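You operate a simulated robot arm through the tools that you are given. There is no shell and no other tool. Be economical: measure what you need, move in short steps, check, and stop when the job is done.

The job below is to be done with a simulated robot arm. You get a single attempt, and the scene is never put back.

JOB
Top the washer tank up to the MAX mark from the blue tank.
Fine: cap right open, spout down, hold the push button; spill none; spout up and cap closed again.
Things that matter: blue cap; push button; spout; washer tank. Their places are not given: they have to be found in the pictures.

The check looks at the end state, three seconds after you hand in, the way a careful person would. Anything else that was tipped, shoved, dropped, spilled or broken makes it a failure. Lids that push on must go on centred and level and be pressed home; caps that screw on are set level and turned clockwise until they are tight.

ROBOT AND FRAMES
A 7-joint arm with a two-finger parallel gripper, fixed in place. Base frame: the origin is at the foot of the arm, x ahead of it, y to its left, z up. Readings come in m, degrees, newtons and seconds.
With the tool pointing down near the work surface it reaches from about 0.46 to 0.92 m from the base axis. Its first joint turns from -115.0 to 115.0 degrees. Payload 3.91 kg.
The TCP is the grasp point between the finger pads, 0.03 m short of the fingertips. In the tool frame z runs along the fingers and y along their closing line. The gripper opens to 0.11 m. The fingers are 0.02 m wide and 0.01 m thick; the gripper's body (0.048 by 0.112 m) begins 0.055 m behind the TCP.
Orientation is told as [roll, pitch, yaw] about the base's x, y, z axes, in that order, counted from this pose: with the fingers straight down and closing along the base's y, the tool's x points along the base's -x, its y along +y and its z along -z.

CONTROLS
- The arm moves only by the tool jog_arm. Its argument "steps" is a list of rows, each an object (a shift or turn left out is 0, a gripper value left out holds the last) with "delta_rot": the turn, a rotation vector about the tool's x, y, z in units of 6 degrees (1.0 is 6 degrees), a list of three; "travel": the shift along the tool's x, y, z in units of 40 mm (1.0 is 40 mm), a list of three; "gripper": the gripper command, from -1 (fully open) to 1 (shut), values between in proportion. In form: [{"delta_rot": [rx, ry, rz], "travel": [x, y, z], "gripper": gripper}, ...]. A call has 1 to 12 rows; each row shifts and turns the commanded pose from where the row before left it, along the tool's axes as they then stand. A call with a number of a shift or a turn outside -1 to 1 is refused whole. Rows are played at 5 a second. More than 0.05 m and 8.6 degrees between two rows, or a gripper value outside its range, and nothing of the call is played. Where a pose cannot be reached the arm comes as near as it can. A force on the tool above 90 N (or 10 N above the force at the start of the call, whichever is more), or a blocked arm, ends the call early, and 0.2 s more pass. Each finger travels about 0.153 m/s and halts on what it meets, pressing with about 42 N; the grip force reading is that of the motor and also rises with nothing between the fingers. The clock runs only during rows and for 0.2 s after the last one: add rows that do not move to give the fingers time. The reply holds the time, the measured pose of the TCP, the force on the tool along the base axes, the opening and the grip force, in the units named above and with some noise, with the torque about the TCP (base axes, N m) and any sound that the robot's microphone picked up.
- Cameras (640 x 400 px; columns grow to the right, rows downward): "scene" is fixed at [0.22, 0.6501, 1.5745]; the picture's right is [-0.70, -0.71, 0.00], its down [-0.44, 0.43, -0.79] and it looks along [0.56, -0.55, -0.61] (base axes); focal length 360 px, centre (320, 200). "wrist" rides on the gripper at [0.072, 0.017, -0.103] in the tool frame; the picture's right is [-0.23, 0.97, 0.00], its down [-0.76, -0.18, -0.62] and it looks along [-0.61, -0.14, 0.78] (tool axes); focal length 222 px, centre (320, 200).
- grab_frame(camera): a new picture of that camera. No time passes.
- lift_body(by): slides the trunk up (or, below 0, down) by that many m; the arm rides with it, the base frame stays. It gives what a move gives, with no picture.
- pixel_to_xyz(camera, pixels): for up to 12 pixels [column, row] of the newest picture of that camera ("zoom" is the newest enlarged one), the place [x, y, z] in the base frame of the surface seen there, good to about 0.002 m. No time passes.
- inspect(camera, box): a new picture of the part [left, top, right, bottom] of that camera's present view, enlarged. No time passes.
- job_done(): hands the job in; it is judged then, once.

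Keep the steps short. Do not move on a guess: measure, check each grasp and each placing, and mend mistakes. In all there are 80 turns and 46 pictures (those below and enlarged ones count). Leave the gripper open and the arm clear of the work at the hand-in unless told otherwise, and finish with a single line.

The tools are called after "Request:" as a command line: name --argument value ..., lists and objects as JSON in quotes. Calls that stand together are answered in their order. jog_arm: Moves the arm, as the interface text tells. Its arguments: {"type":"object","properties":{"steps":{"type":"array"}},"required":["steps"]} The other tools are called the same way: lift_body (by) slides the trunk up or down; grab_frame (camera) takes a picture; pixel_to_xyz (camera, pixels) gives the place of the surface under pixels of a picture; inspect (camera, box) takes an enlarged picture of a part of a camera's view; job_done () hands the job in.

At the start:

```text
t: 0.0
position: [0.4344, 0.1147, 1.2792]
tcp_rot: [0.1, 0.0, 0.0]
ft_force: [-0.3, -0.1, -1.2]
torque: [0.0, 0.0, 0.01]
gripper_width: 0.1102
grip_force: 0.0
trunk travel left (down, up): [-0.725, 0.265]
```

scene: 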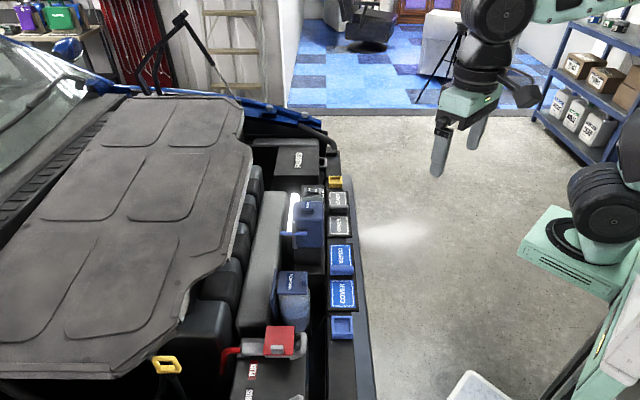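
wrist: 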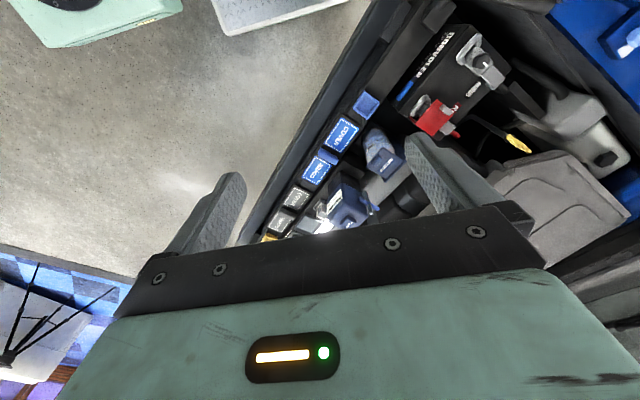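

I see an engine bay with blue items near (308,225) and (292,290) in the scene picture. I'll enlarge that area first.

Request:
inspect --camera "scene" --box '[230, 130, 390, 230]'

Request:
inspect --camera "scene" --box '[220, 220, 380, 320]'

Request:
inspect --camera "wrist" --box '[250, 60, 442, 250]'

```text
4.00 times, centred on (310, 180) of scene
```

zoom: 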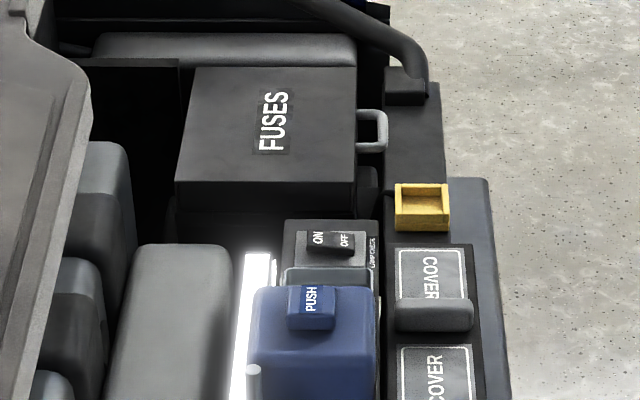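

```text
4.00 times, centred on (300, 270) of scene
```

zoom: 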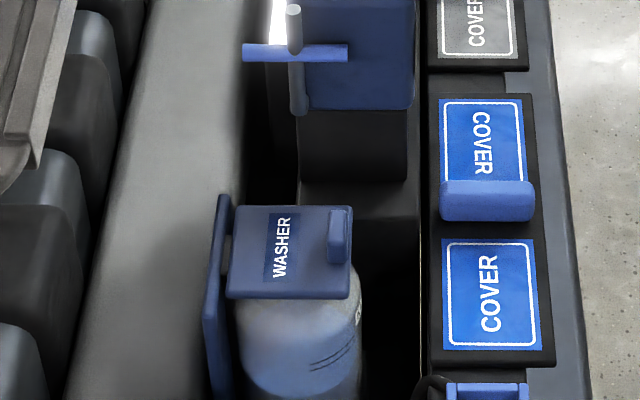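

```text
2.11 times, centred on (346, 155) of wrist
```

zoom: 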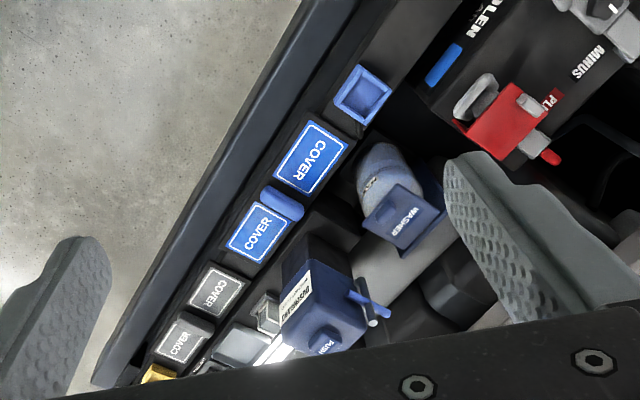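

The lower blue lid reads WASHER. The blue tank has a PUSH button and a bar and peg (spout) at about (294,235). Next I'll measure the main points.

Request:
pixel_to_xyz --camera "scene" --pixels '[[280, 274], [306, 274], [306, 292], [279, 292], [305, 279], [274, 295], [282, 233], [305, 233], [293, 223], [294, 245], [307, 203], [307, 210]]'

Request:
pixel_to_xyz --camera "scene" --pixels '[[297, 207], [321, 205], [321, 218], [310, 240], [310, 260], [340, 210], [340, 258], [342, 292], [342, 325], [304, 303], [335, 181], [296, 160]]'

Request:
inspect --camera "scene" --box '[270, 190, 334, 230]'

Request:
inspect --camera "scene" --box '[262, 265, 326, 330]'

```text
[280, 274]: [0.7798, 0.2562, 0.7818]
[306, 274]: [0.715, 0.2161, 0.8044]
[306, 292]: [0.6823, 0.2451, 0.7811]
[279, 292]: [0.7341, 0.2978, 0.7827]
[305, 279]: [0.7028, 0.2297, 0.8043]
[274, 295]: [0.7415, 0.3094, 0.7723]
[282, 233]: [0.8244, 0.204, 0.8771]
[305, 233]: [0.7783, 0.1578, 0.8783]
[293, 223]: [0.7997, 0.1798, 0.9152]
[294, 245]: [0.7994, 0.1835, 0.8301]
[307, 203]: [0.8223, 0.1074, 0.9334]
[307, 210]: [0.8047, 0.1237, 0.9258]
```

```text
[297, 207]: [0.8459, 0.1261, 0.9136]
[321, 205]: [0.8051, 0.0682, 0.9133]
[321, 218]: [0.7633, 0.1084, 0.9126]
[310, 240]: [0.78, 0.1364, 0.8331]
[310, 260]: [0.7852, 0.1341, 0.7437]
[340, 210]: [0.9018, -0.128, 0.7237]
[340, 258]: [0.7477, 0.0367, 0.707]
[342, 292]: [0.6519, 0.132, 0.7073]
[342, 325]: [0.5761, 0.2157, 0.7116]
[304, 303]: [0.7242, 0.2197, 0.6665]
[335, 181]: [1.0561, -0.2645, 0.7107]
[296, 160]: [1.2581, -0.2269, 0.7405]
```

```text
10.00 times, centred on (302, 210) of scene
```

zoom: 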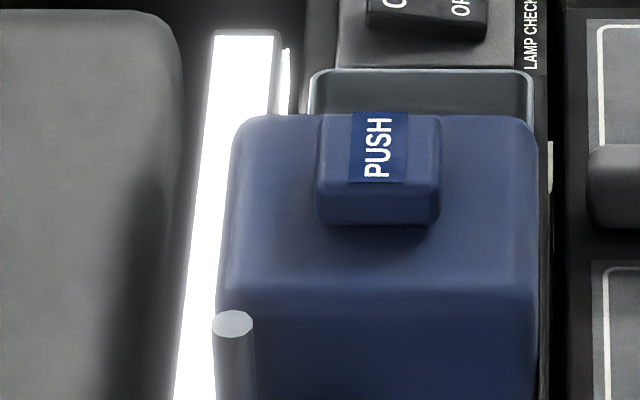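

```text
6.15 times, centred on (294, 298) of scene
```

zoom: 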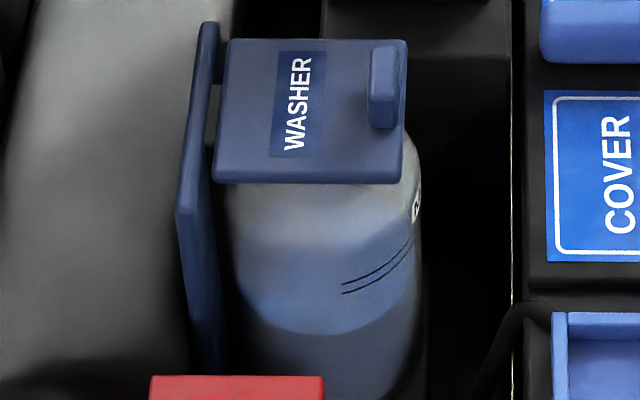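

Row direction u ≈ (-0.70, 0.71) and across direction v ≈ (0.71, 0.70). The washer lid hinges on its left side (v+), with the tab at right. The spout stands upright at (0.80, 0.18). Before moving I'll look closer at the tank marks, spout and hinge.

Request:
inspect --camera "scene" --box '[282, 290, 314, 322]'

Request:
pixel_to_xyz --camera "zoom" --pixels '[[300, 120], [300, 200], [300, 300], [200, 300], [400, 150], [100, 200], [300, 20], [200, 20], [450, 60]]'

Request:
inspect --camera "scene" --box '[270, 215, 334, 255]'

Request:
pixel_to_xyz --camera "scene" --pixels '[[276, 270], [274, 285], [275, 310], [274, 300], [293, 230], [293, 235], [293, 240], [294, 247], [290, 233], [300, 233], [304, 286], [303, 274]]'

```text
12.50 times, centred on (298, 306) of scene
```

zoom: 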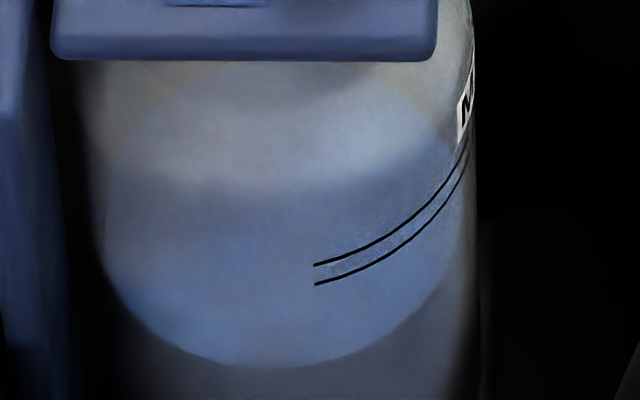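

```text
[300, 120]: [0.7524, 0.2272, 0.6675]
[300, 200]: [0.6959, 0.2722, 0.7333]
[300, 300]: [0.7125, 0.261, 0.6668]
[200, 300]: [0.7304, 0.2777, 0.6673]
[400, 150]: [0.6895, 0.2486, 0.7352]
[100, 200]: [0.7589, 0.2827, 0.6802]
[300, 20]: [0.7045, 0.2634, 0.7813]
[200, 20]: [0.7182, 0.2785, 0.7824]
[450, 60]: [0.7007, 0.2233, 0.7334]
```

```text
10.00 times, centred on (302, 235) of scene
```

zoom: 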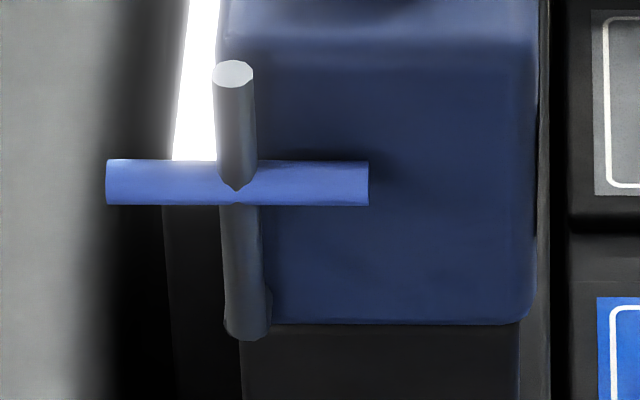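

```text
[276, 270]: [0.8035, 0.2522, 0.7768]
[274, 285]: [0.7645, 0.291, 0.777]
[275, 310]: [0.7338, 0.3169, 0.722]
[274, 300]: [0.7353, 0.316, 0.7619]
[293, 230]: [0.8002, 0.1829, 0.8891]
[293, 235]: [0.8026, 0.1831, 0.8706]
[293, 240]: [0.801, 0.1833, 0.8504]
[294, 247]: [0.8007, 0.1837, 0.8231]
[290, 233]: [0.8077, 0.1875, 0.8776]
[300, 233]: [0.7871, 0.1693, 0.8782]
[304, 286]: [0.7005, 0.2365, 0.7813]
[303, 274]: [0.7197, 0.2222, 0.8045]
```

The liquid surface reads z≈0.667 through the translucent tank wall, and the mark lines are visible. The open space below the hand is clear down to about 0.93, so I'll lower the trunk 0.3 m and yaw the hand 45°. That makes the fingers close along u.

Request:
lift_body --by -0.3

Request:
jog_arm --steps '[{"delta_rot": [0, 0, -0.9375]}, {"delta_rot": [0, 0, -0.9375]}, {"delta_rot": [0, 0, -0.9375]}, {"delta_rot": [0, 0, -0.9375]}, {"delta_rot": [0, 0, -0.9375]}, {"delta_rot": [0, 0, -0.9375]}, {"delta_rot": [0, 0, -0.9375]}, {"delta_rot": [0, 0, -0.9375]}, {}]'

Request:
grab_frame --camera "wrist"

```text
t: 3.0
position: [0.435, 0.1155, 0.9786]
tcp_rot: [-0.1, 0.0, 0.0]
ft_force: [0.1, 0.8, 0.6]
torque: [0.01, 0.02, -0.01]
gripper_width: 0.1102
grip_force: 0.0
trunk travel left (down, up): [-0.425, 0.565]
```

```text
t: 5.0
position: [0.4354, 0.1161, 0.9794]
tcp_rot: [0.1, 0.0, 45.0]
ft_force: [0.5, 0.4, -0.2]
torque: [0.02, -0.01, 0.01]
gripper_width: 0.1098
grip_force: 0.0
trunk travel left (down, up): [-0.425, 0.565]
```

```text
36 pictures are left
```

wrist: 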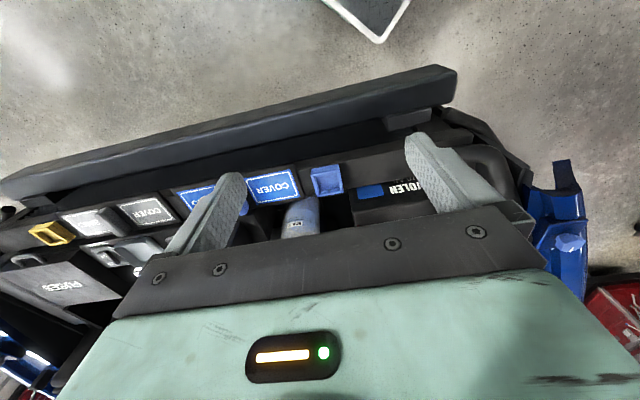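

The washer tank's near wall shows at about (300,220) in the wrist view. I'll zoom in on its label.

Request:
inspect --camera "wrist" --box '[260, 190, 340, 240]'

Request:
pixel_to_xyz --camera "zoom" --pixels '[[300, 250], [300, 300], [300, 200], [300, 150]]'

```text
8.00 times, centred on (300, 215) of wrist
```

zoom: 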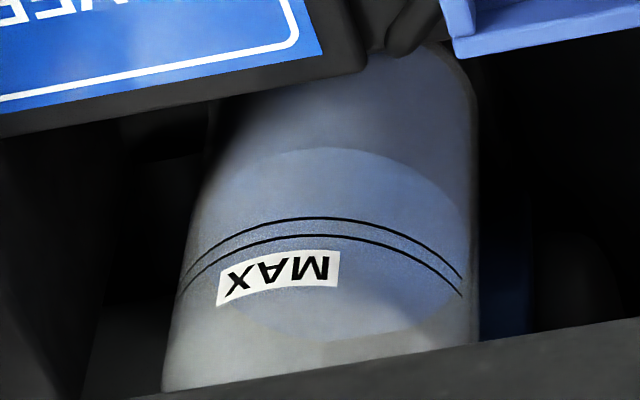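

```text
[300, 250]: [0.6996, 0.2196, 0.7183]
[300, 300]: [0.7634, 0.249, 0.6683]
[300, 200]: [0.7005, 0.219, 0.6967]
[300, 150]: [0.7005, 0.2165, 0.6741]
```

MAX sits over a pair of lines. I'll measure the heights of both lines.

Request:
pixel_to_xyz --camera "zoom" --pixels '[[300, 218], [300, 236], [320, 218], [320, 236], [260, 223], [260, 241], [400, 234], [400, 252]]'

Request:
jog_arm --steps '[{"travel": [-1, 0.3, 0]}, {"travel": [-1, 0.3, 0]}, {"travel": [-1, 0.3, 0]}, {"travel": [-1, 0, 0]}, {"travel": [-0.5, 0, 0]}, {}]'

Request:
grab_frame --camera "wrist"

```text
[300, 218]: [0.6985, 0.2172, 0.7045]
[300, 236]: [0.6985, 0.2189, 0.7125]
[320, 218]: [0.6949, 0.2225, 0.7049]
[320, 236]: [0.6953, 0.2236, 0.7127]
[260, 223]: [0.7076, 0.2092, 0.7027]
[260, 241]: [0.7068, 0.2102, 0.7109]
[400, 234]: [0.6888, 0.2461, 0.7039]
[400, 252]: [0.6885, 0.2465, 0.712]
```

```text
t: 6.4
position: [0.5356, 0.2685, 0.9782]
tcp_rot: [-0.1, 0.1, 45.0]
ft_force: [-0.1, 0.1, 0.2]
torque: [0.0, -0.02, -0.02]
gripper_width: 0.11
grip_force: 0.1
trunk travel left (down, up): [-0.425, 0.565]
```

```text
34 pictures are left
```

wrist: 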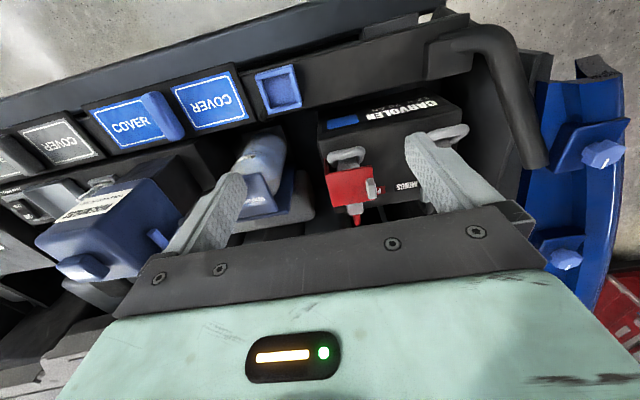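

The MAX band runs z≈0.704–0.712, so I'll aim for 0.708. Next I go above the washer lid and tilt the fingers 30° toward v+ to see the tab better.

Request:
jog_arm --steps '[{"travel": [-0.2, -0.95, 0]}, {"travel": [-0.2, -0.95, 0]}, {"travel": [-0.2, -0.95, 0]}, {"travel": [-0.2, -0.95, 0]}, {"delta_rot": [0, -1, 0]}, {"delta_rot": [0, -1, 0]}, {"delta_rot": [0, -1, 0]}, {"delta_rot": [0, -1, 0]}, {"delta_rot": [0, -1, 0], "gripper": -0.2}, {}, {}]'

Request:
grab_frame --camera "wrist"

Request:
grab_frame --camera "scene"

```text
t: 8.8
position: [0.6665, 0.1836, 0.9785]
tcp_rot: [0.0, -30.0, 44.9]
ft_force: [-0.3, -0.4, -0.6]
torque: [0.0, 0.01, -0.02]
gripper_width: 0.0663
grip_force: 0.1
trunk travel left (down, up): [-0.425, 0.565]
```

```text
33 pictures are left
```

wrist: 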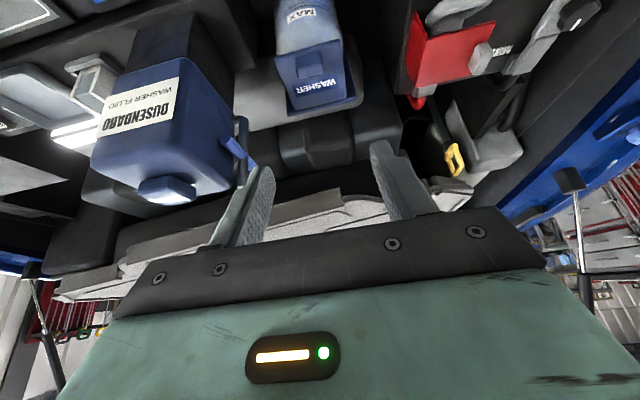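

```text
32 pictures are left
```

scene: 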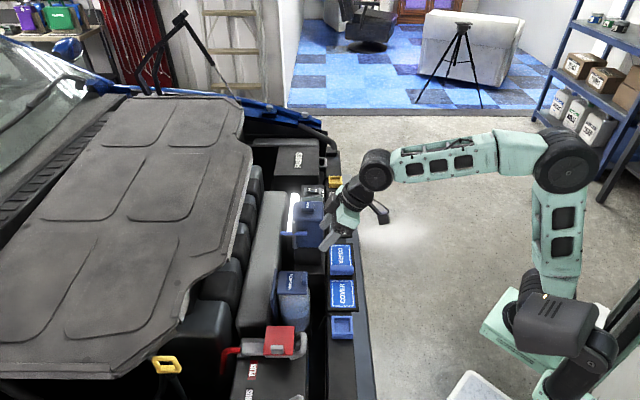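

Arm is clear and both cameras see the lid. I'll zoom the wrist view on the lid tab near (312,60).

Request:
inspect --camera "wrist" --box '[264, 30, 368, 120]'

```text
4.44 times, centred on (316, 75) of wrist
```

zoom: 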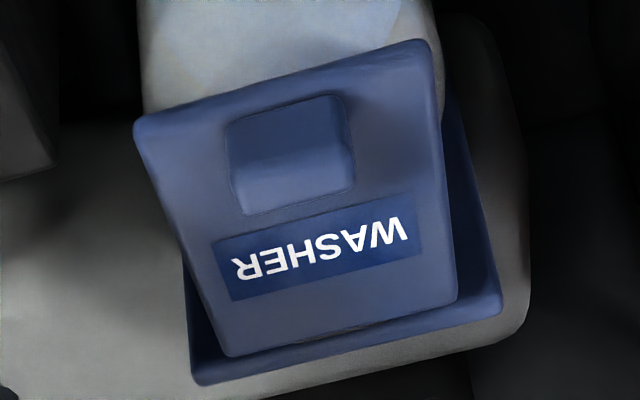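

Request:
pixel_to_xyz --camera "zoom" --pixels '[[245, 170], [340, 150], [290, 165], [290, 185], [290, 150], [240, 130], [335, 105], [145, 125], [425, 55], [230, 345], [445, 300], [480, 300]]'

```text
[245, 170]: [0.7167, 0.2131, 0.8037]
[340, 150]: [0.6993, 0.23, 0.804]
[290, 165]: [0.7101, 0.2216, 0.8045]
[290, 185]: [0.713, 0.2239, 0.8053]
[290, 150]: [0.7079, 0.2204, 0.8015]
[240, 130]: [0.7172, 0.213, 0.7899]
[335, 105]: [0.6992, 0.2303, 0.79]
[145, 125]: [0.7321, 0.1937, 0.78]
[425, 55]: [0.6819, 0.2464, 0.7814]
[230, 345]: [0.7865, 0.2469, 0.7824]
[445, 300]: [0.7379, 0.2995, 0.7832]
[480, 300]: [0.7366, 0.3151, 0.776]
```

The tab is centred at about (0.711, 0.225), 28 mm long along u, z 0.782–0.805. I'll approach to 40 mm short along the finger axis.

Request:
jog_arm --steps '[{"travel": [0.256, -0.016, 0.768]}, {"travel": [0.256, -0.016, 0.768]}, {"travel": [0.256, -0.016, 0.768]}, {"travel": [0.256, -0.016, 0.768]}, {}]'

Request:
inspect --camera "wrist" --box '[220, 20, 420, 240]'

```text
t: 10.0
position: [0.6851, 0.2006, 0.8523]
tcp_rot: [0.0, -30.1, 45.0]
ft_force: [0.8, -0.4, 0.3]
torque: [-0.02, 0.02, 0.01]
gripper_width: 0.0658
grip_force: 0.0
trunk travel left (down, up): [-0.425, 0.565]
```

```text
1.82 times, centred on (320, 130) of wrist
```

zoom: 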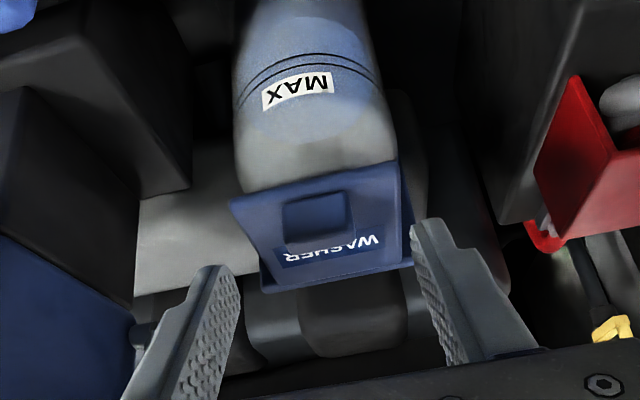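

The fingers straddle the tab evenly. I advance 41 mm along the fingers, then close.

Request:
jog_arm --steps '[{"travel": [0, -0.03, 0.5]}, {"travel": [0, 0, 0.5]}, {}, {"gripper": 0.3}, {"gripper": 0.8}, {"gripper": 0.8}, {"gripper": 0.8}]'

Request:
inspect --camera "wrist" --box '[220, 20, 420, 240]'

```text
t: 11.6
position: [0.7015, 0.2135, 0.8177]
tcp_rot: [0.0, -30.0, 44.9]
ft_force: [-0.4, 2.0, -0.3]
torque: [0.02, 0.02, 0.01]
gripper_width: 0.0313
grip_force: 44.9
trunk travel left (down, up): [-0.425, 0.565]
```

```text
1.82 times, centred on (320, 130) of wrist
```

zoom: 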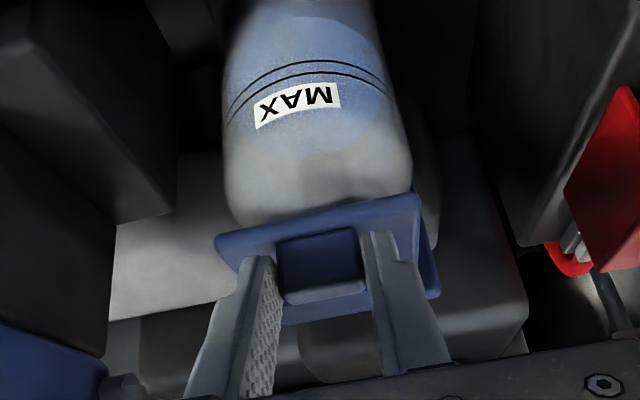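

Grip is firm: 31 mm across the tab. Now I swing the tab about the hinge (v≈0.737, z≈0.774), starting with 18°.

Request:
jog_arm --steps '[{"delta_rot": [0, 0.5, 0], "travel": [-0.112, 0, -0.068]}, {"delta_rot": [0, 0.5, 0], "travel": [-0.112, 0, -0.068]}, {"delta_rot": [0, 0.5, 0], "travel": [-0.112, 0, -0.068]}, {"delta_rot": [0, 0.5, 0], "travel": [-0.112, 0, -0.068]}, {"delta_rot": [0, 0.5, 0], "travel": [-0.112, 0, -0.068]}, {"delta_rot": [0, 0.5, 0], "travel": [-0.112, 0, -0.068]}, {}]'

Request:
inspect --camera "scene" --box '[230, 230, 350, 320]'

```text
t: 13.2
position: [0.7133, 0.2269, 0.845]
tcp_rot: [-0.1, -12.0, 45.0]
ft_force: [-23.3, -16.2, 26.5]
torque: [0.2, 0.01, 0.1]
gripper_width: 0.0317
grip_force: 45.2
trunk travel left (down, up): [-0.425, 0.565]
```

```text
4.44 times, centred on (290, 275) of scene
```

zoom: 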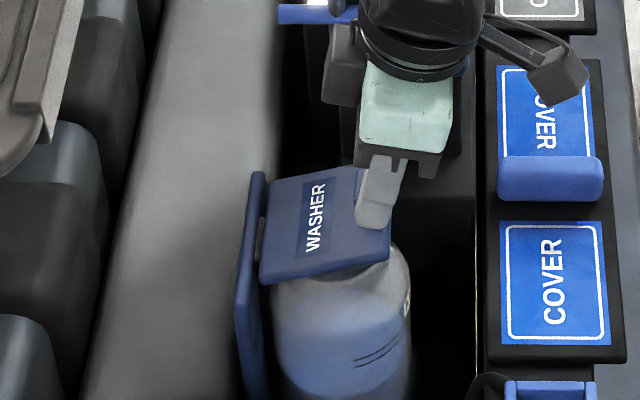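

The lid has lifted about 18°. The force reads outward from the hinge, so the hinge sits slightly further out and higher, about (v 0.741, z 0.778). I'll correct for that and continue another 18°.

Request:
jog_arm --steps '[{"travel": [0.017, 0, -0.04]}, {"delta_rot": [0, 0.5, 0], "travel": [-0.1086, 0, -0.0778]}, {"delta_rot": [0, 0.5, 0], "travel": [-0.1086, 0, -0.0778]}, {"delta_rot": [0, 0.5, 0], "travel": [-0.1086, 0, -0.0778]}, {"delta_rot": [0, 0.5, 0], "travel": [-0.1086, 0, -0.0778]}, {"delta_rot": [0, 0.5, 0], "travel": [-0.1086, 0, -0.0778]}, {"delta_rot": [0, 0.5, 0], "travel": [-0.1086, 0, -0.0778]}, {}]'

```text
t: 15.0
position: [0.7307, 0.2424, 0.8665]
tcp_rot: [-0.1, 5.9, 45.1]
ft_force: [-14.6, -8.1, 21.1]
torque: [-0.06, 0.2, -0.07]
gripper_width: 0.0314
grip_force: 45.4
trunk travel left (down, up): [-0.425, 0.565]
```

Forces are modest. I'll shift about 1.5 mm outward and continue another 24°.

Request:
jog_arm --steps '[{"travel": [0.023, 0, -0.03]}, {"delta_rot": [0, 0.5, 0], "travel": [-0.1086, 0, -0.0778]}, {"delta_rot": [0, 0.5, 0], "travel": [-0.1086, 0, -0.0778]}, {"delta_rot": [0, 0.5, 0], "travel": [-0.1086, 0, -0.0778]}, {"delta_rot": [0, 0.5, 0], "travel": [-0.1086, 0, -0.0778]}, {"delta_rot": [0, 0.5, 0], "travel": [-0.1086, 0, -0.0778]}, {"delta_rot": [0, 0.5, 0], "travel": [-0.1086, 0, -0.0778]}, {"delta_rot": [0, 0.5, 0], "travel": [-0.1086, 0, -0.0778]}, {"delta_rot": [0, 0.5, 0], "travel": [-0.1086, 0, -0.0778]}, {}]'

Request:
inspect --camera "scene" --box '[230, 210, 350, 320]'

```text
t: 17.2
position: [0.7369, 0.2503, 0.8708]
tcp_rot: [0.0, 12.0, 45.0]
ft_force: [-2.7, 0.4, 11.1]
torque: [0.32, -0.25, 0.01]
gripper_width: 0.0316
grip_force: 45.3
out of reach, approached as far as the arm can: row 4, 5, 6, 7, 8, 9
trunk travel left (down, up): [-0.425, 0.565]
```

```text
3.64 times, centred on (290, 265) of scene
```

zoom: 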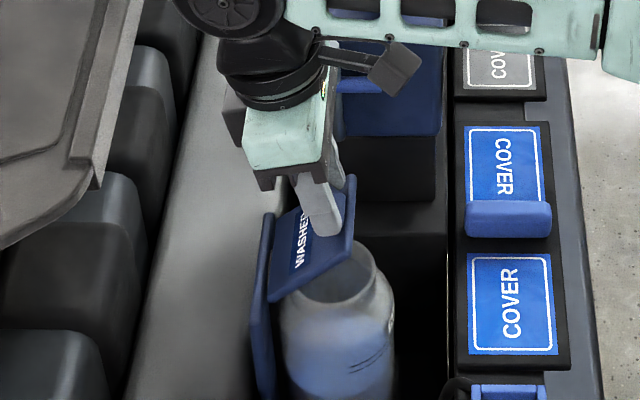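

The arm stops at 12° tilt, probably a wrist limit, with the lid about 42° open. I'll release the tab by opening to mid width, see whether the lid stays, back off along the fingers, and raise the trunk for a better wrist angle.

Request:
jog_arm --steps '[{"gripper": 0.1}, {"gripper": -0.2}, {}, {"travel": [0, 0, -0.5]}, {"travel": [0, 0, -0.8]}, {}]'

Request:
inspect --camera "scene" --box '[230, 210, 350, 320]'

```text
t: 18.6
position: [0.7392, 0.2519, 0.8902]
tcp_rot: [-0.1, 11.9, 45.0]
ft_force: [-0.7, 0.3, -0.1]
torque: [0.02, 0.02, 0.03]
gripper_width: 0.0663
grip_force: 0.2
out of reach, approached as far as the arm can: row 5
trunk travel left (down, up): [-0.425, 0.565]
```

```text
3.64 times, centred on (290, 265) of scene
```

zoom: 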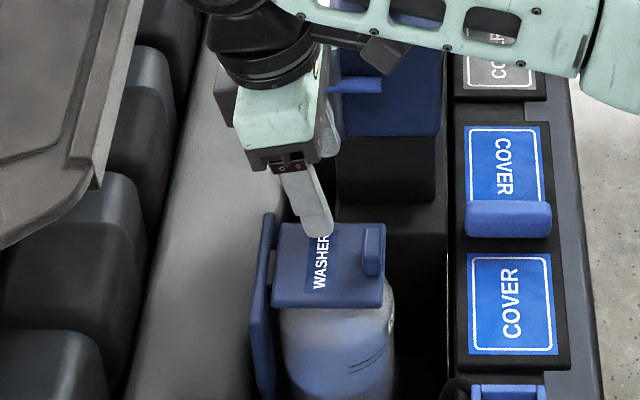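

The lid falls shut when released, so it must be swung past vertical in one grip. I'll raise the trunk 0.25 m, come back down and test how far the hand can tilt there.

Request:
lift_body --by 0.25

Request:
jog_arm --steps '[{"travel": [-0.208, 0, 0.978]}, {"travel": [-0.208, 0, 0.978]}, {"travel": [-0.208, 0, 0.978]}, {"travel": [-0.208, 0, 0.978]}, {"travel": [-0.208, 0, 0.978]}, {"travel": [-0.208, 0, 0.978]}, {}]'

Request:
jog_arm --steps '[{"delta_rot": [0, 1, 0]}, {"delta_rot": [0, 1, 0]}, {"delta_rot": [0, 1, 0]}, {"delta_rot": [0, 1, 0]}, {"delta_rot": [0, 1, 0]}, {"delta_rot": [0, 1, 0]}, {}]'

```text
t: 21.2
position: [0.74, 0.2532, 1.1395]
tcp_rot: [0.0, 12.0, 45.0]
ft_force: [-0.4, 0.1, 0.3]
torque: [0.02, 0.02, 0.0]
gripper_width: 0.066
grip_force: 0.0
trunk travel left (down, up): [-0.675, 0.315]
```

```text
t: 22.8
position: [0.7399, 0.2517, 0.8994]
tcp_rot: [0.0, 12.0, 45.1]
ft_force: [0.0, -0.5, 0.1]
torque: [0.0, 0.03, 0.0]
gripper_width: 0.0659
grip_force: 0.1
trunk travel left (down, up): [-0.675, 0.315]
```

```text
t: 24.4
position: [0.7161, 0.2356, 0.9008]
tcp_rot: [0.0, 32.9, 45.0]
ft_force: [-0.2, -0.3, 0.2]
torque: [-0.02, 0.01, 0.0]
gripper_width: 0.0661
grip_force: 0.2
out of reach, approached as far as the arm can: row 3, 4, 5, 6
trunk travel left (down, up): [-0.675, 0.315]
```

At this trunk height tilt reaches 24–33° at the cost of position. New plan: hold the tool upright and grip only the top 10–12 mm of the tab, so it can pivot between the pads while I trace the arc by translation alone. First I level the tool and hover over the tab.

Request:
jog_arm --steps '[{"delta_rot": [0, -0.914, 0]}, {"delta_rot": [0, -0.914, 0]}, {"delta_rot": [0, -0.914, 0]}, {"delta_rot": [0, -0.914, 0]}, {"delta_rot": [0, -0.914, 0]}, {"delta_rot": [0, -0.914, 0]}, {}]'

```text
t: 26.0
position: [0.717, 0.2346, 0.9004]
tcp_rot: [0.0, -0.1, 44.9]
ft_force: [1.0, 0.2, -0.1]
torque: [-0.03, 0.03, -0.02]
gripper_width: 0.0661
grip_force: 0.0
trunk travel left (down, up): [-0.675, 0.315]
```

Level at (0.717, 0.235). I shift 11 mm to v-, descend to z 0.823, and close on the top of the tab.

Request:
jog_arm --steps '[{"travel": [0.27, -0.07, 0]}, {"travel": [0, 0, 0.7]}, {"travel": [0, 0, 0.7]}, {"travel": [0, 0, 0.53]}, {}, {"gripper": 0.3}, {"gripper": 0.8}, {"gripper": 0.8}, {"gripper": 0.8}]'

Request:
inspect --camera "scene" --box '[250, 230, 350, 310]'

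```text
t: 28.0
position: [0.7126, 0.2241, 0.8229]
tcp_rot: [-0.2, 0.1, 44.9]
ft_force: [10.0, -6.8, -1.3]
torque: [-0.29, -0.23, -0.01]
gripper_width: 0.0314
grip_force: 45.0
trunk travel left (down, up): [-0.675, 0.315]
```

```text
5.00 times, centred on (300, 270) of scene
```

zoom: 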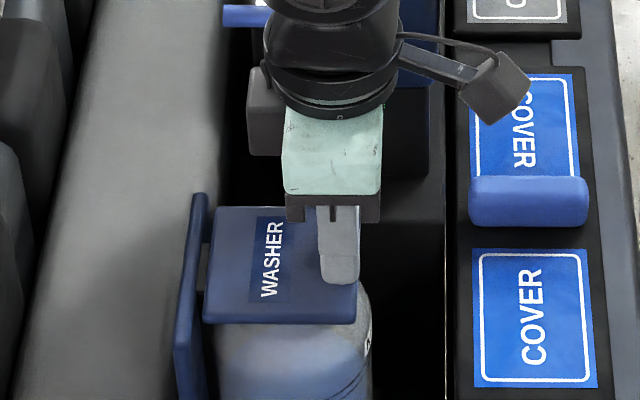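

The tab is gripped at its tip. I trace the first 40° of the arc with the orientation fixed, with a 1.5 mm sideways relief.

Request:
jog_arm --steps '[{"travel": [0, -0.04, 0]}, {"travel": [-0.055, 0, -0.172]}, {"travel": [-0.068, 0, -0.163]}, {"travel": [-0.083, 0, -0.158]}, {"travel": [-0.095, 0, -0.15]}, {"travel": [-0.108, 0, -0.142]}, {"travel": [-0.12, 0, -0.133]}, {"travel": [-0.131, 0, -0.12]}, {"travel": [-0.141, 0, -0.107]}, {}]'

Request:
inspect --camera "scene" --box '[250, 230, 350, 310]'

```text
t: 30.2
position: [0.7343, 0.2474, 0.8694]
tcp_rot: [-0.1, 0.1, 45.0]
ft_force: [-7.2, -14.9, -3.7]
torque: [-1.17, 1.06, 0.0]
gripper_width: 0.0315
grip_force: 44.8
trunk travel left (down, up): [-0.675, 0.315]
```

```text
5.00 times, centred on (300, 270) of scene
```

zoom: 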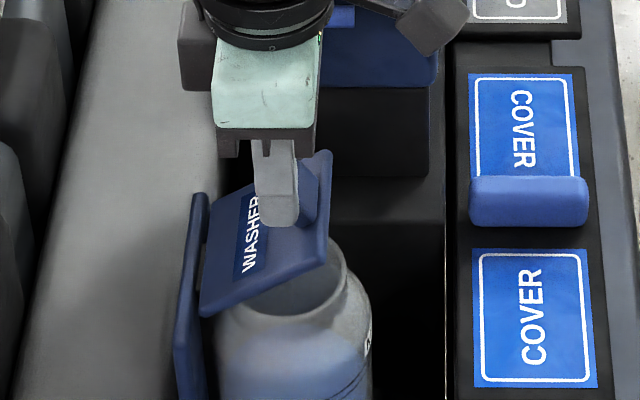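

The tab pivots well and the lid is about 40° open. I continue the arc to about 70°.

Request:
jog_arm --steps '[{"travel": [-0.148, 0, -0.1]}, {"travel": [-0.16, 0, -0.08]}, {"travel": [-0.165, 0, -0.07]}, {"travel": [-0.17, 0, -0.053]}, {"travel": [-0.174, 0, -0.04]}, {"travel": [-0.176, 0, -0.022]}, {}]'

Request:
inspect --camera "scene" --box '[250, 230, 350, 310]'

```text
t: 31.8
position: [0.7641, 0.2755, 0.8851]
tcp_rot: [0.0, -0.1, 45.0]
ft_force: [-2.5, -4.9, 5.5]
torque: [-0.41, 0.31, 0.06]
gripper_width: 0.0314
grip_force: 44.9
trunk travel left (down, up): [-0.675, 0.315]
```

```text
5.00 times, centred on (300, 270) of scene
```

zoom: 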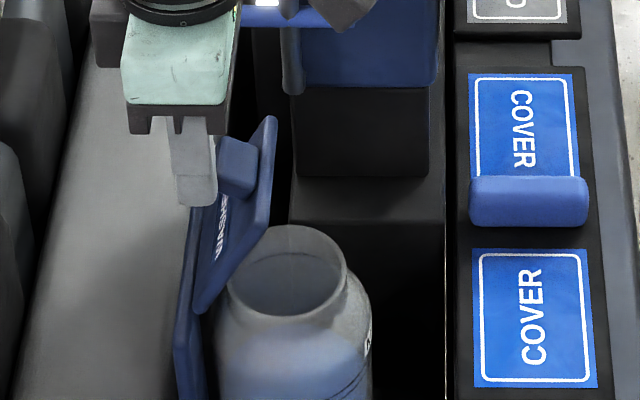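

Lid is about 70° and still gripped. I continue to about 95–100°.

Request:
jog_arm --steps '[{"travel": [-0.179, 0, -0.007]}, {"travel": [-0.179, 0, 0.007]}, {"travel": [-0.176, 0, 0.022]}, {"travel": [-0.174, 0, 0.04]}, {"travel": [-0.17, 0, 0.053]}, {}]'

Request:
inspect --camera "scene" --box '[250, 230, 350, 310]'

```text
t: 33.2
position: [0.7888, 0.3009, 0.881]
tcp_rot: [0.0, 0.0, 45.1]
ft_force: [-6.9, -7.3, 17.6]
torque: [-0.98, 1.02, -0.02]
gripper_width: 0.0313
grip_force: 45.0
trunk travel left (down, up): [-0.675, 0.315]
```

```text
5.00 times, centred on (300, 270) of scene
```

zoom: 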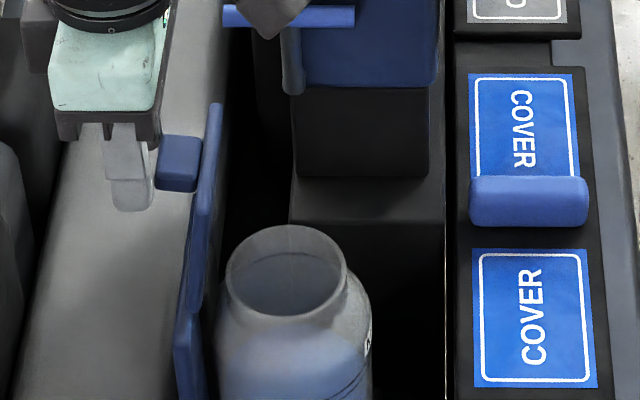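

The lid looks close to vertical. I'll push a further 10–15°.

Request:
jog_arm --steps '[{"travel": [-0.165, 0, 0.065]}, {"travel": [-0.158, 0, 0.08]}, {"travel": [-0.15, 0, 0.09]}, {}]'

Request:
inspect --camera "scene" --box '[250, 230, 350, 310]'

Request:
pixel_to_xyz --camera "zoom" --pixels '[[212, 110], [205, 200], [200, 150], [200, 280], [190, 320], [175, 150], [180, 185]]'

```text
t: 34.2
position: [0.801, 0.3117, 0.8697]
tcp_rot: [0.0, 0.1, 45.0]
ft_force: [-0.6, -0.6, 0.1]
torque: [-0.04, 0.02, 0.02]
gripper_width: 0.0113
grip_force: 0.0
trunk travel left (down, up): [-0.675, 0.315]
```

```text
5.00 times, centred on (300, 270) of scene
```

zoom: 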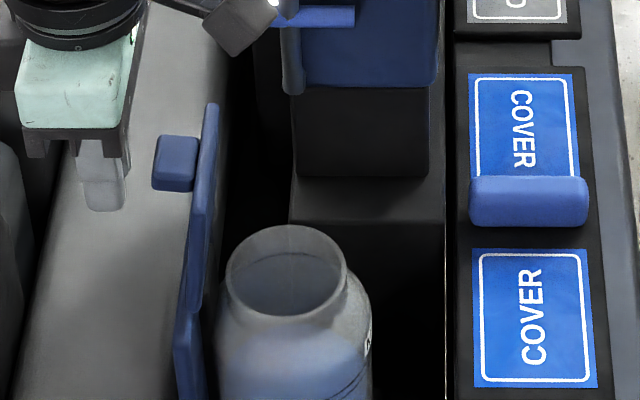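

```text
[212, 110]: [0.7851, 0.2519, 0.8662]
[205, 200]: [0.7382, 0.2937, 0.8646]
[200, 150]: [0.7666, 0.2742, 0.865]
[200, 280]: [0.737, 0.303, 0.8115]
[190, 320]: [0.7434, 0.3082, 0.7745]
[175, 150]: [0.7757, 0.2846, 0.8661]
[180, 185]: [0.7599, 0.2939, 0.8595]
```

The tab slipped out past vertical, but the lid stays up. I need to know it's at its stop, so I'll cross over with closed fingers and push gently on its inner face toward v+.

Request:
jog_arm --steps '[{"travel": [0, 0, -0.9], "gripper": 1}, {"travel": [0, 0, -0.9]}, {"travel": [0.9, 0, 0]}, {"travel": [0.9, 0, 0]}, {"travel": [0.7, 0, 0]}, {"travel": [0, 0, 0.9]}, {"travel": [0, 0, 0.9]}, {"travel": [-0.5, 0, 0]}, {"travel": [-0.25, 0, 0]}, {}]'

Request:
inspect --camera "scene" --box '[250, 230, 350, 310]'

```text
t: 36.4
position: [0.7484, 0.2615, 0.8688]
tcp_rot: [0.0, 0.1, 45.1]
ft_force: [0.1, 0.7, 0.2]
torque: [-0.02, 0.0, 0.03]
gripper_width: 0.0
grip_force: 37.8
out of reach, approached as far as the arm can: row 1
trunk travel left (down, up): [-0.675, 0.315]
```

```text
5.00 times, centred on (300, 270) of scene
```

zoom: 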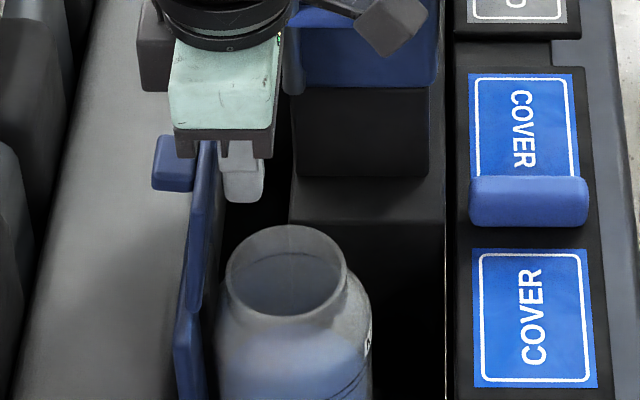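

Fingers are just beside the lid's inner face. I push in small steps.

Request:
jog_arm --steps '[{"travel": [-0.12, 0, 0]}, {"travel": [-0.12, 0, 0]}, {"travel": [-0.12, 0, 0]}, {}]'

```text
t: 37.4
position: [0.7593, 0.2713, 0.8693]
tcp_rot: [0.0, 0.1, 45.0]
ft_force: [-0.6, 0.5, 1.1]
torque: [0.0, 0.03, 0.02]
gripper_width: 0.0
grip_force: 37.6
trunk travel left (down, up): [-0.675, 0.315]
```

Request:
jog_arm --steps '[{"travel": [-0.12, 0, 0]}, {"travel": [-0.12, 0, 0]}, {"travel": [-0.12, 0, 0]}, {}]'

Request:
inspect --camera "scene" --box '[250, 230, 350, 310]'

```text
t: 38.4
position: [0.769, 0.2817, 0.8706]
tcp_rot: [-0.1, 0.2, 44.9]
ft_force: [-0.2, -0.2, 0.0]
torque: [-0.06, 0.05, 0.02]
gripper_width: 0.0002
grip_force: 37.6
trunk travel left (down, up): [-0.675, 0.315]
```

```text
5.00 times, centred on (300, 270) of scene
```

zoom: 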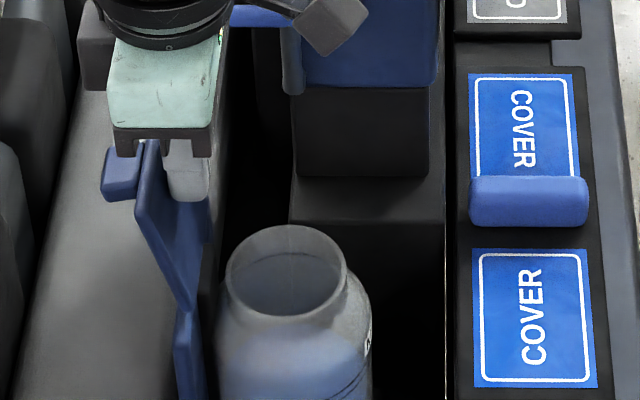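

The lid moves on freely toward v+ and now leans past vertical. I keep pushing gently to find the stop.

Request:
jog_arm --steps '[{"travel": [-0.15, 0, 0]}, {"travel": [-0.15, 0, 0]}, {"travel": [-0.15, 0, 0]}, {"travel": [-0.15, 0, 0]}, {}]'

Request:
inspect --camera "scene" --box '[250, 230, 350, 310]'

```text
t: 39.2
position: [0.7708, 0.2847, 0.8711]
tcp_rot: [0.1, 2.8, 45.0]
ft_force: [-53.7, -46.2, 47.1]
torque: [-1.4, 1.5, 0.07]
gripper_width: 0.0
grip_force: 37.7
trunk travel left (down, up): [-0.675, 0.315]
stopped in row 4: the force on the tool passed its limit at 95 N (the readings are from after the stop); the commanded pose is now the measured one
```

```text
5.00 times, centred on (300, 270) of scene
```

zoom: 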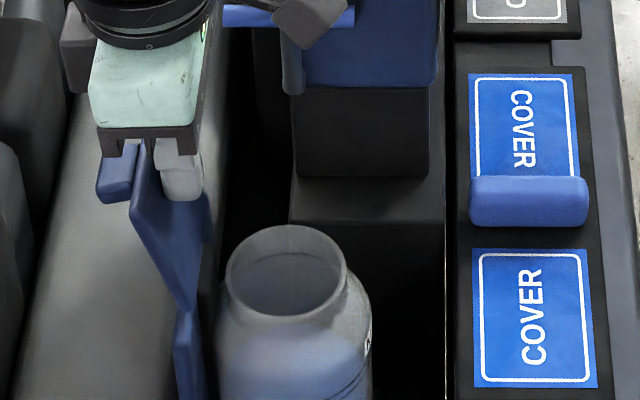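

The stop is reached, so the lid is right open. I back off and check it stays, and measure the space beside the tank and spout.

Request:
jog_arm --steps '[{"travel": [0.5, 0, -0.1]}, {"delta_rot": [0, -0.46, 0], "travel": [0.5, 0, 0]}, {"travel": [0.3, 0, -0.8]}, {"travel": [0.8, 0, -0.8]}, {"travel": [0.8, 0, 0]}, {"travel": [0.8, 0, 0]}, {}]'

Request:
inspect --camera "scene" --box '[250, 190, 350, 310]'

Request:
pixel_to_xyz --camera "scene" --pixels '[[293, 210], [289, 228], [278, 225], [284, 225], [283, 240], [286, 250], [282, 233], [293, 224], [294, 250], [300, 228], [282, 210], [300, 240]]'

```text
t: 40.8
position: [0.6725, 0.1821, 0.9333]
tcp_rot: [0.1, -0.7, 45.0]
ft_force: [-0.5, 0.8, -0.3]
torque: [0.02, 0.0, 0.02]
gripper_width: 0.0003
grip_force: 37.4
trunk travel left (down, up): [-0.675, 0.315]
```

```text
3.33 times, centred on (300, 250) of scene
```

zoom: 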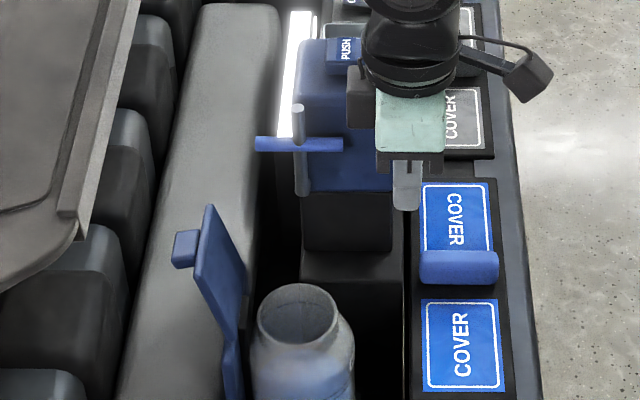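

```text
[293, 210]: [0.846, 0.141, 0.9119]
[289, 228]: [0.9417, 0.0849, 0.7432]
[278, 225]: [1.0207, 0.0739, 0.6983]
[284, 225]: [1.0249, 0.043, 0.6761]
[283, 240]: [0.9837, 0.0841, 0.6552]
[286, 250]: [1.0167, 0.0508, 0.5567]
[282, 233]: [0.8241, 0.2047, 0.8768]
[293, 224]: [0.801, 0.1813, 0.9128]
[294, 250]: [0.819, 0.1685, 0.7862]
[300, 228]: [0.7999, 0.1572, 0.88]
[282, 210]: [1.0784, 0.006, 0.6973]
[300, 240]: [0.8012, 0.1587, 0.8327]
```

The lid stays open. The bar's outer end (v 0.700–0.727) overhangs the tank's side (v≈0.70), so I'll drop closed fingers behind it (v 0.72, u -0.46) and push it over toward u+. First: rise, cross, and hover.

Request:
jog_arm --steps '[{"delta_rot": [0, 0.11, 0], "travel": [0, 0, -0.834]}, {"travel": [0, 0, -0.834]}, {"travel": [0, -0.944, 0]}, {"travel": [0, -0.944, 0]}, {"travel": [0, -0.944, 0]}, {"travel": [-0.964, 0, 0]}, {"travel": [-0.964, 0, 0]}, {"travel": [-0.964, 0, 0]}, {}]'

Request:
inspect --camera "scene" --box '[250, 180, 350, 260]'

```text
t: 42.8
position: [0.8333, 0.1846, 1.0009]
tcp_rot: [0.1, 0.0, 45.0]
ft_force: [-0.4, -0.6, 0.7]
torque: [0.02, 0.0, 0.05]
gripper_width: 0.0
grip_force: 37.8
trunk travel left (down, up): [-0.675, 0.315]
```

```text
5.00 times, centred on (300, 220) of scene
```

zoom: 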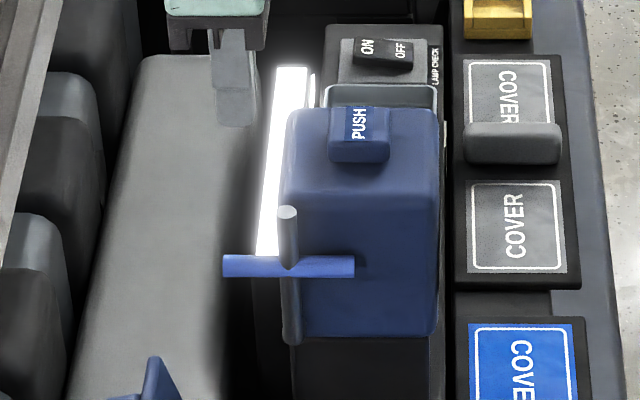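

Position is right (v 0.720, u -0.459). I descend to tip z 0.863 and push the bar toward u+ along its arc to about 45°.

Request:
jog_arm --steps '[{"travel": [0, 0, 0.9]}, {"travel": [0, 0, 0.9]}, {"travel": [0, 0, 0.9]}, {"travel": [0, 0.17, 0]}, {"travel": [0, 0.17, 0.03]}, {"travel": [0, 0.17, 0.03]}, {"travel": [0, 0.16, 0.06]}, {"travel": [0, 0.16, 0.06]}, {"travel": [0, 0.14, 0.1]}, {"travel": [0, 0.13, 0.1]}, {}]'

Request:
inspect --camera "scene" --box '[250, 200, 350, 280]'

```text
t: 45.2
position: [0.8024, 0.2161, 0.8775]
tcp_rot: [0.1, 0.1, 45.0]
ft_force: [1.7, -2.2, -1.8]
torque: [-0.06, -0.05, 0.0]
gripper_width: 0.0001
grip_force: 37.5
trunk travel left (down, up): [-0.675, 0.315]
```

```text
5.00 times, centred on (300, 240) of scene
```

zoom: 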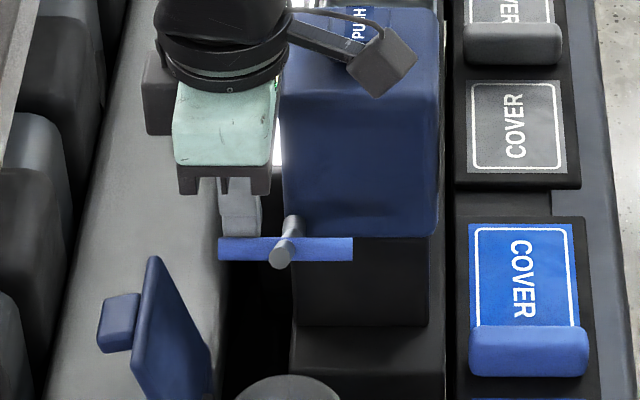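

The spout follows nicely with about 3 N. I continue the arc further down.

Request:
jog_arm --steps '[{"travel": [0, 0.11, 0.13]}, {"travel": [0, 0.09, 0.14]}, {"travel": [0, 0.07, 0.15]}, {"travel": [0, 0.05, 0.16]}, {}]'

Request:
inspect --camera "scene" --box '[250, 200, 350, 280]'

```text
t: 46.4
position: [0.7949, 0.2249, 0.8594]
tcp_rot: [-0.2, -0.3, 44.9]
ft_force: [9.0, -14.0, 37.6]
torque: [-1.19, -0.22, 0.21]
gripper_width: 0.0
grip_force: 38.1
trunk travel left (down, up): [-0.675, 0.315]
```

```text
5.00 times, centred on (300, 240) of scene
```

zoom: 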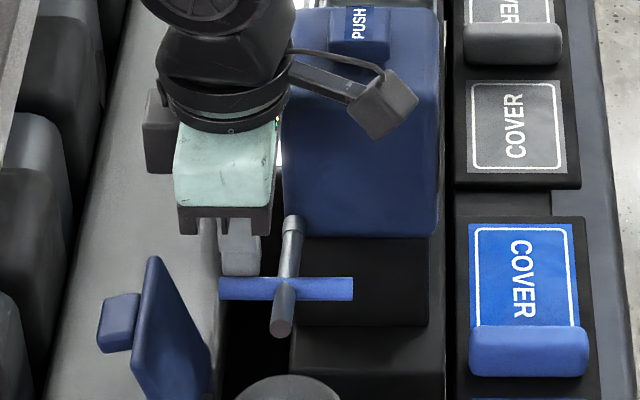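

An upward force of 38 N has appeared. I lift slightly and measure the spout's present attitude.

Request:
jog_arm --steps '[{"travel": [0, -0.05, -0.3]}, {"travel": [0, 0, -0.3]}, {}]'

Request:
inspect --camera "scene" --box '[250, 220, 350, 300]'

Request:
pixel_to_xyz --camera "zoom" --pixels '[[292, 120], [288, 160], [284, 205], [282, 222], [282, 230], [235, 188], [340, 188], [260, 188], [290, 310], [340, 340]]'

```text
t: 47.2
position: [0.7992, 0.219, 0.874]
tcp_rot: [-0.3, 0.3, 44.9]
ft_force: [37.4, -14.5, -27.9]
torque: [-0.55, -1.2, -0.14]
gripper_width: 0.0
grip_force: 37.5
trunk travel left (down, up): [-0.675, 0.315]
```

```text
5.00 times, centred on (300, 260) of scene
```

zoom: 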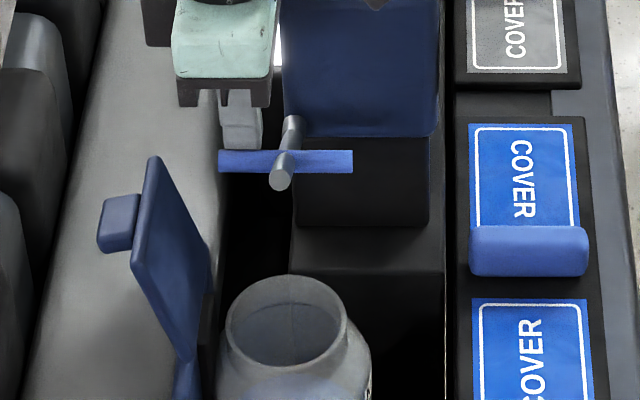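

```text
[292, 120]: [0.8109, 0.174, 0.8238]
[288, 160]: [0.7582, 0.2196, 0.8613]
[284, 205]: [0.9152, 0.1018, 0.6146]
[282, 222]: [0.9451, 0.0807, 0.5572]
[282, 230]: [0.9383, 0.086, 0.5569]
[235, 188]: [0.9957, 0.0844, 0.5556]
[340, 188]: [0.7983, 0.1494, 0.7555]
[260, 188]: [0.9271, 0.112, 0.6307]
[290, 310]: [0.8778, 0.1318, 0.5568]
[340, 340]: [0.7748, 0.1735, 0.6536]
```

The finger drags the bar up by friction because it still presses toward u+. I back off toward u- by 16 mm, then rise and look.

Request:
jog_arm --steps '[{"travel": [0, -0.2, 0]}, {"travel": [0, -0.2, 0]}, {"travel": [0, 0, -0.7]}, {}]'

Request:
inspect --camera "scene" --box '[250, 220, 350, 300]'

Request:
pixel_to_xyz --camera "zoom" --pixels '[[292, 125], [288, 150], [290, 140], [282, 180], [235, 160], [340, 160], [282, 230], [280, 225], [235, 188], [340, 188]]'

```text
t: 48.2
position: [0.8047, 0.2131, 0.9073]
tcp_rot: [0.2, 0.0, 45.1]
ft_force: [0.8, 0.0, 0.1]
torque: [0.03, 0.01, -0.01]
gripper_width: 0.0
grip_force: 37.8
trunk travel left (down, up): [-0.675, 0.315]
```

```text
5.00 times, centred on (300, 260) of scene
```

zoom: 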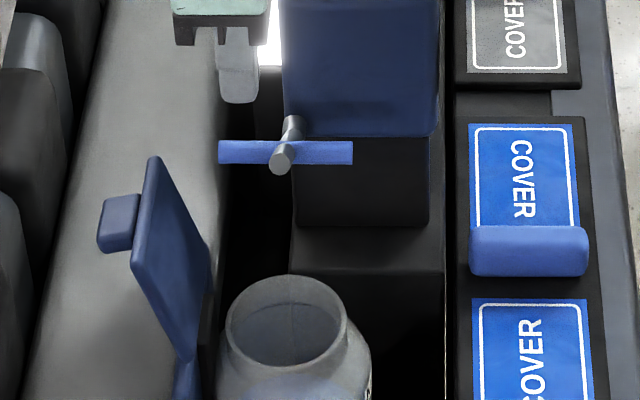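

```text
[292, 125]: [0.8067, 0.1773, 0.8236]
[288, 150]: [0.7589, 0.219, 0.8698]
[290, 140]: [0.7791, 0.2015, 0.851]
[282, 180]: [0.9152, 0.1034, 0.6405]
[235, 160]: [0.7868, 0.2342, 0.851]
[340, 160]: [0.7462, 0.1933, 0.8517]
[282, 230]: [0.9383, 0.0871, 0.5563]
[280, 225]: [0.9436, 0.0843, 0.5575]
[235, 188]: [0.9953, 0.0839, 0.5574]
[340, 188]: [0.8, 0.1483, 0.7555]
```

The spout rests near 57° from upright, held by friction. I move the fingertip over the bar's outer end (u -0.386) and press down until it stops.

Request:
jog_arm --steps '[{"travel": [0, 0.4, 0]}, {"travel": [0, 0.4, 0]}, {"travel": [0, 0, 0.35]}, {"travel": [0, 0, 0.2]}, {"travel": [0, 0, 0.2]}, {"travel": [0, 0, 0.2]}, {"travel": [0, 0, 0.2]}, {}]'

Request:
inspect --camera "scene" --box '[250, 220, 350, 300]'

```text
t: 50.0
position: [0.7849, 0.2333, 0.8608]
tcp_rot: [-0.1, -0.1, 44.9]
ft_force: [0.4, -0.4, 0.4]
torque: [0.02, 0.03, 0.01]
gripper_width: 0.0
grip_force: 37.6
trunk travel left (down, up): [-0.675, 0.315]
```

```text
5.00 times, centred on (300, 260) of scene
```

zoom: 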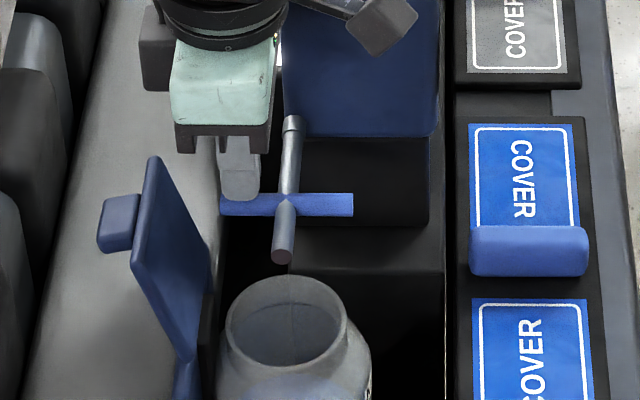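

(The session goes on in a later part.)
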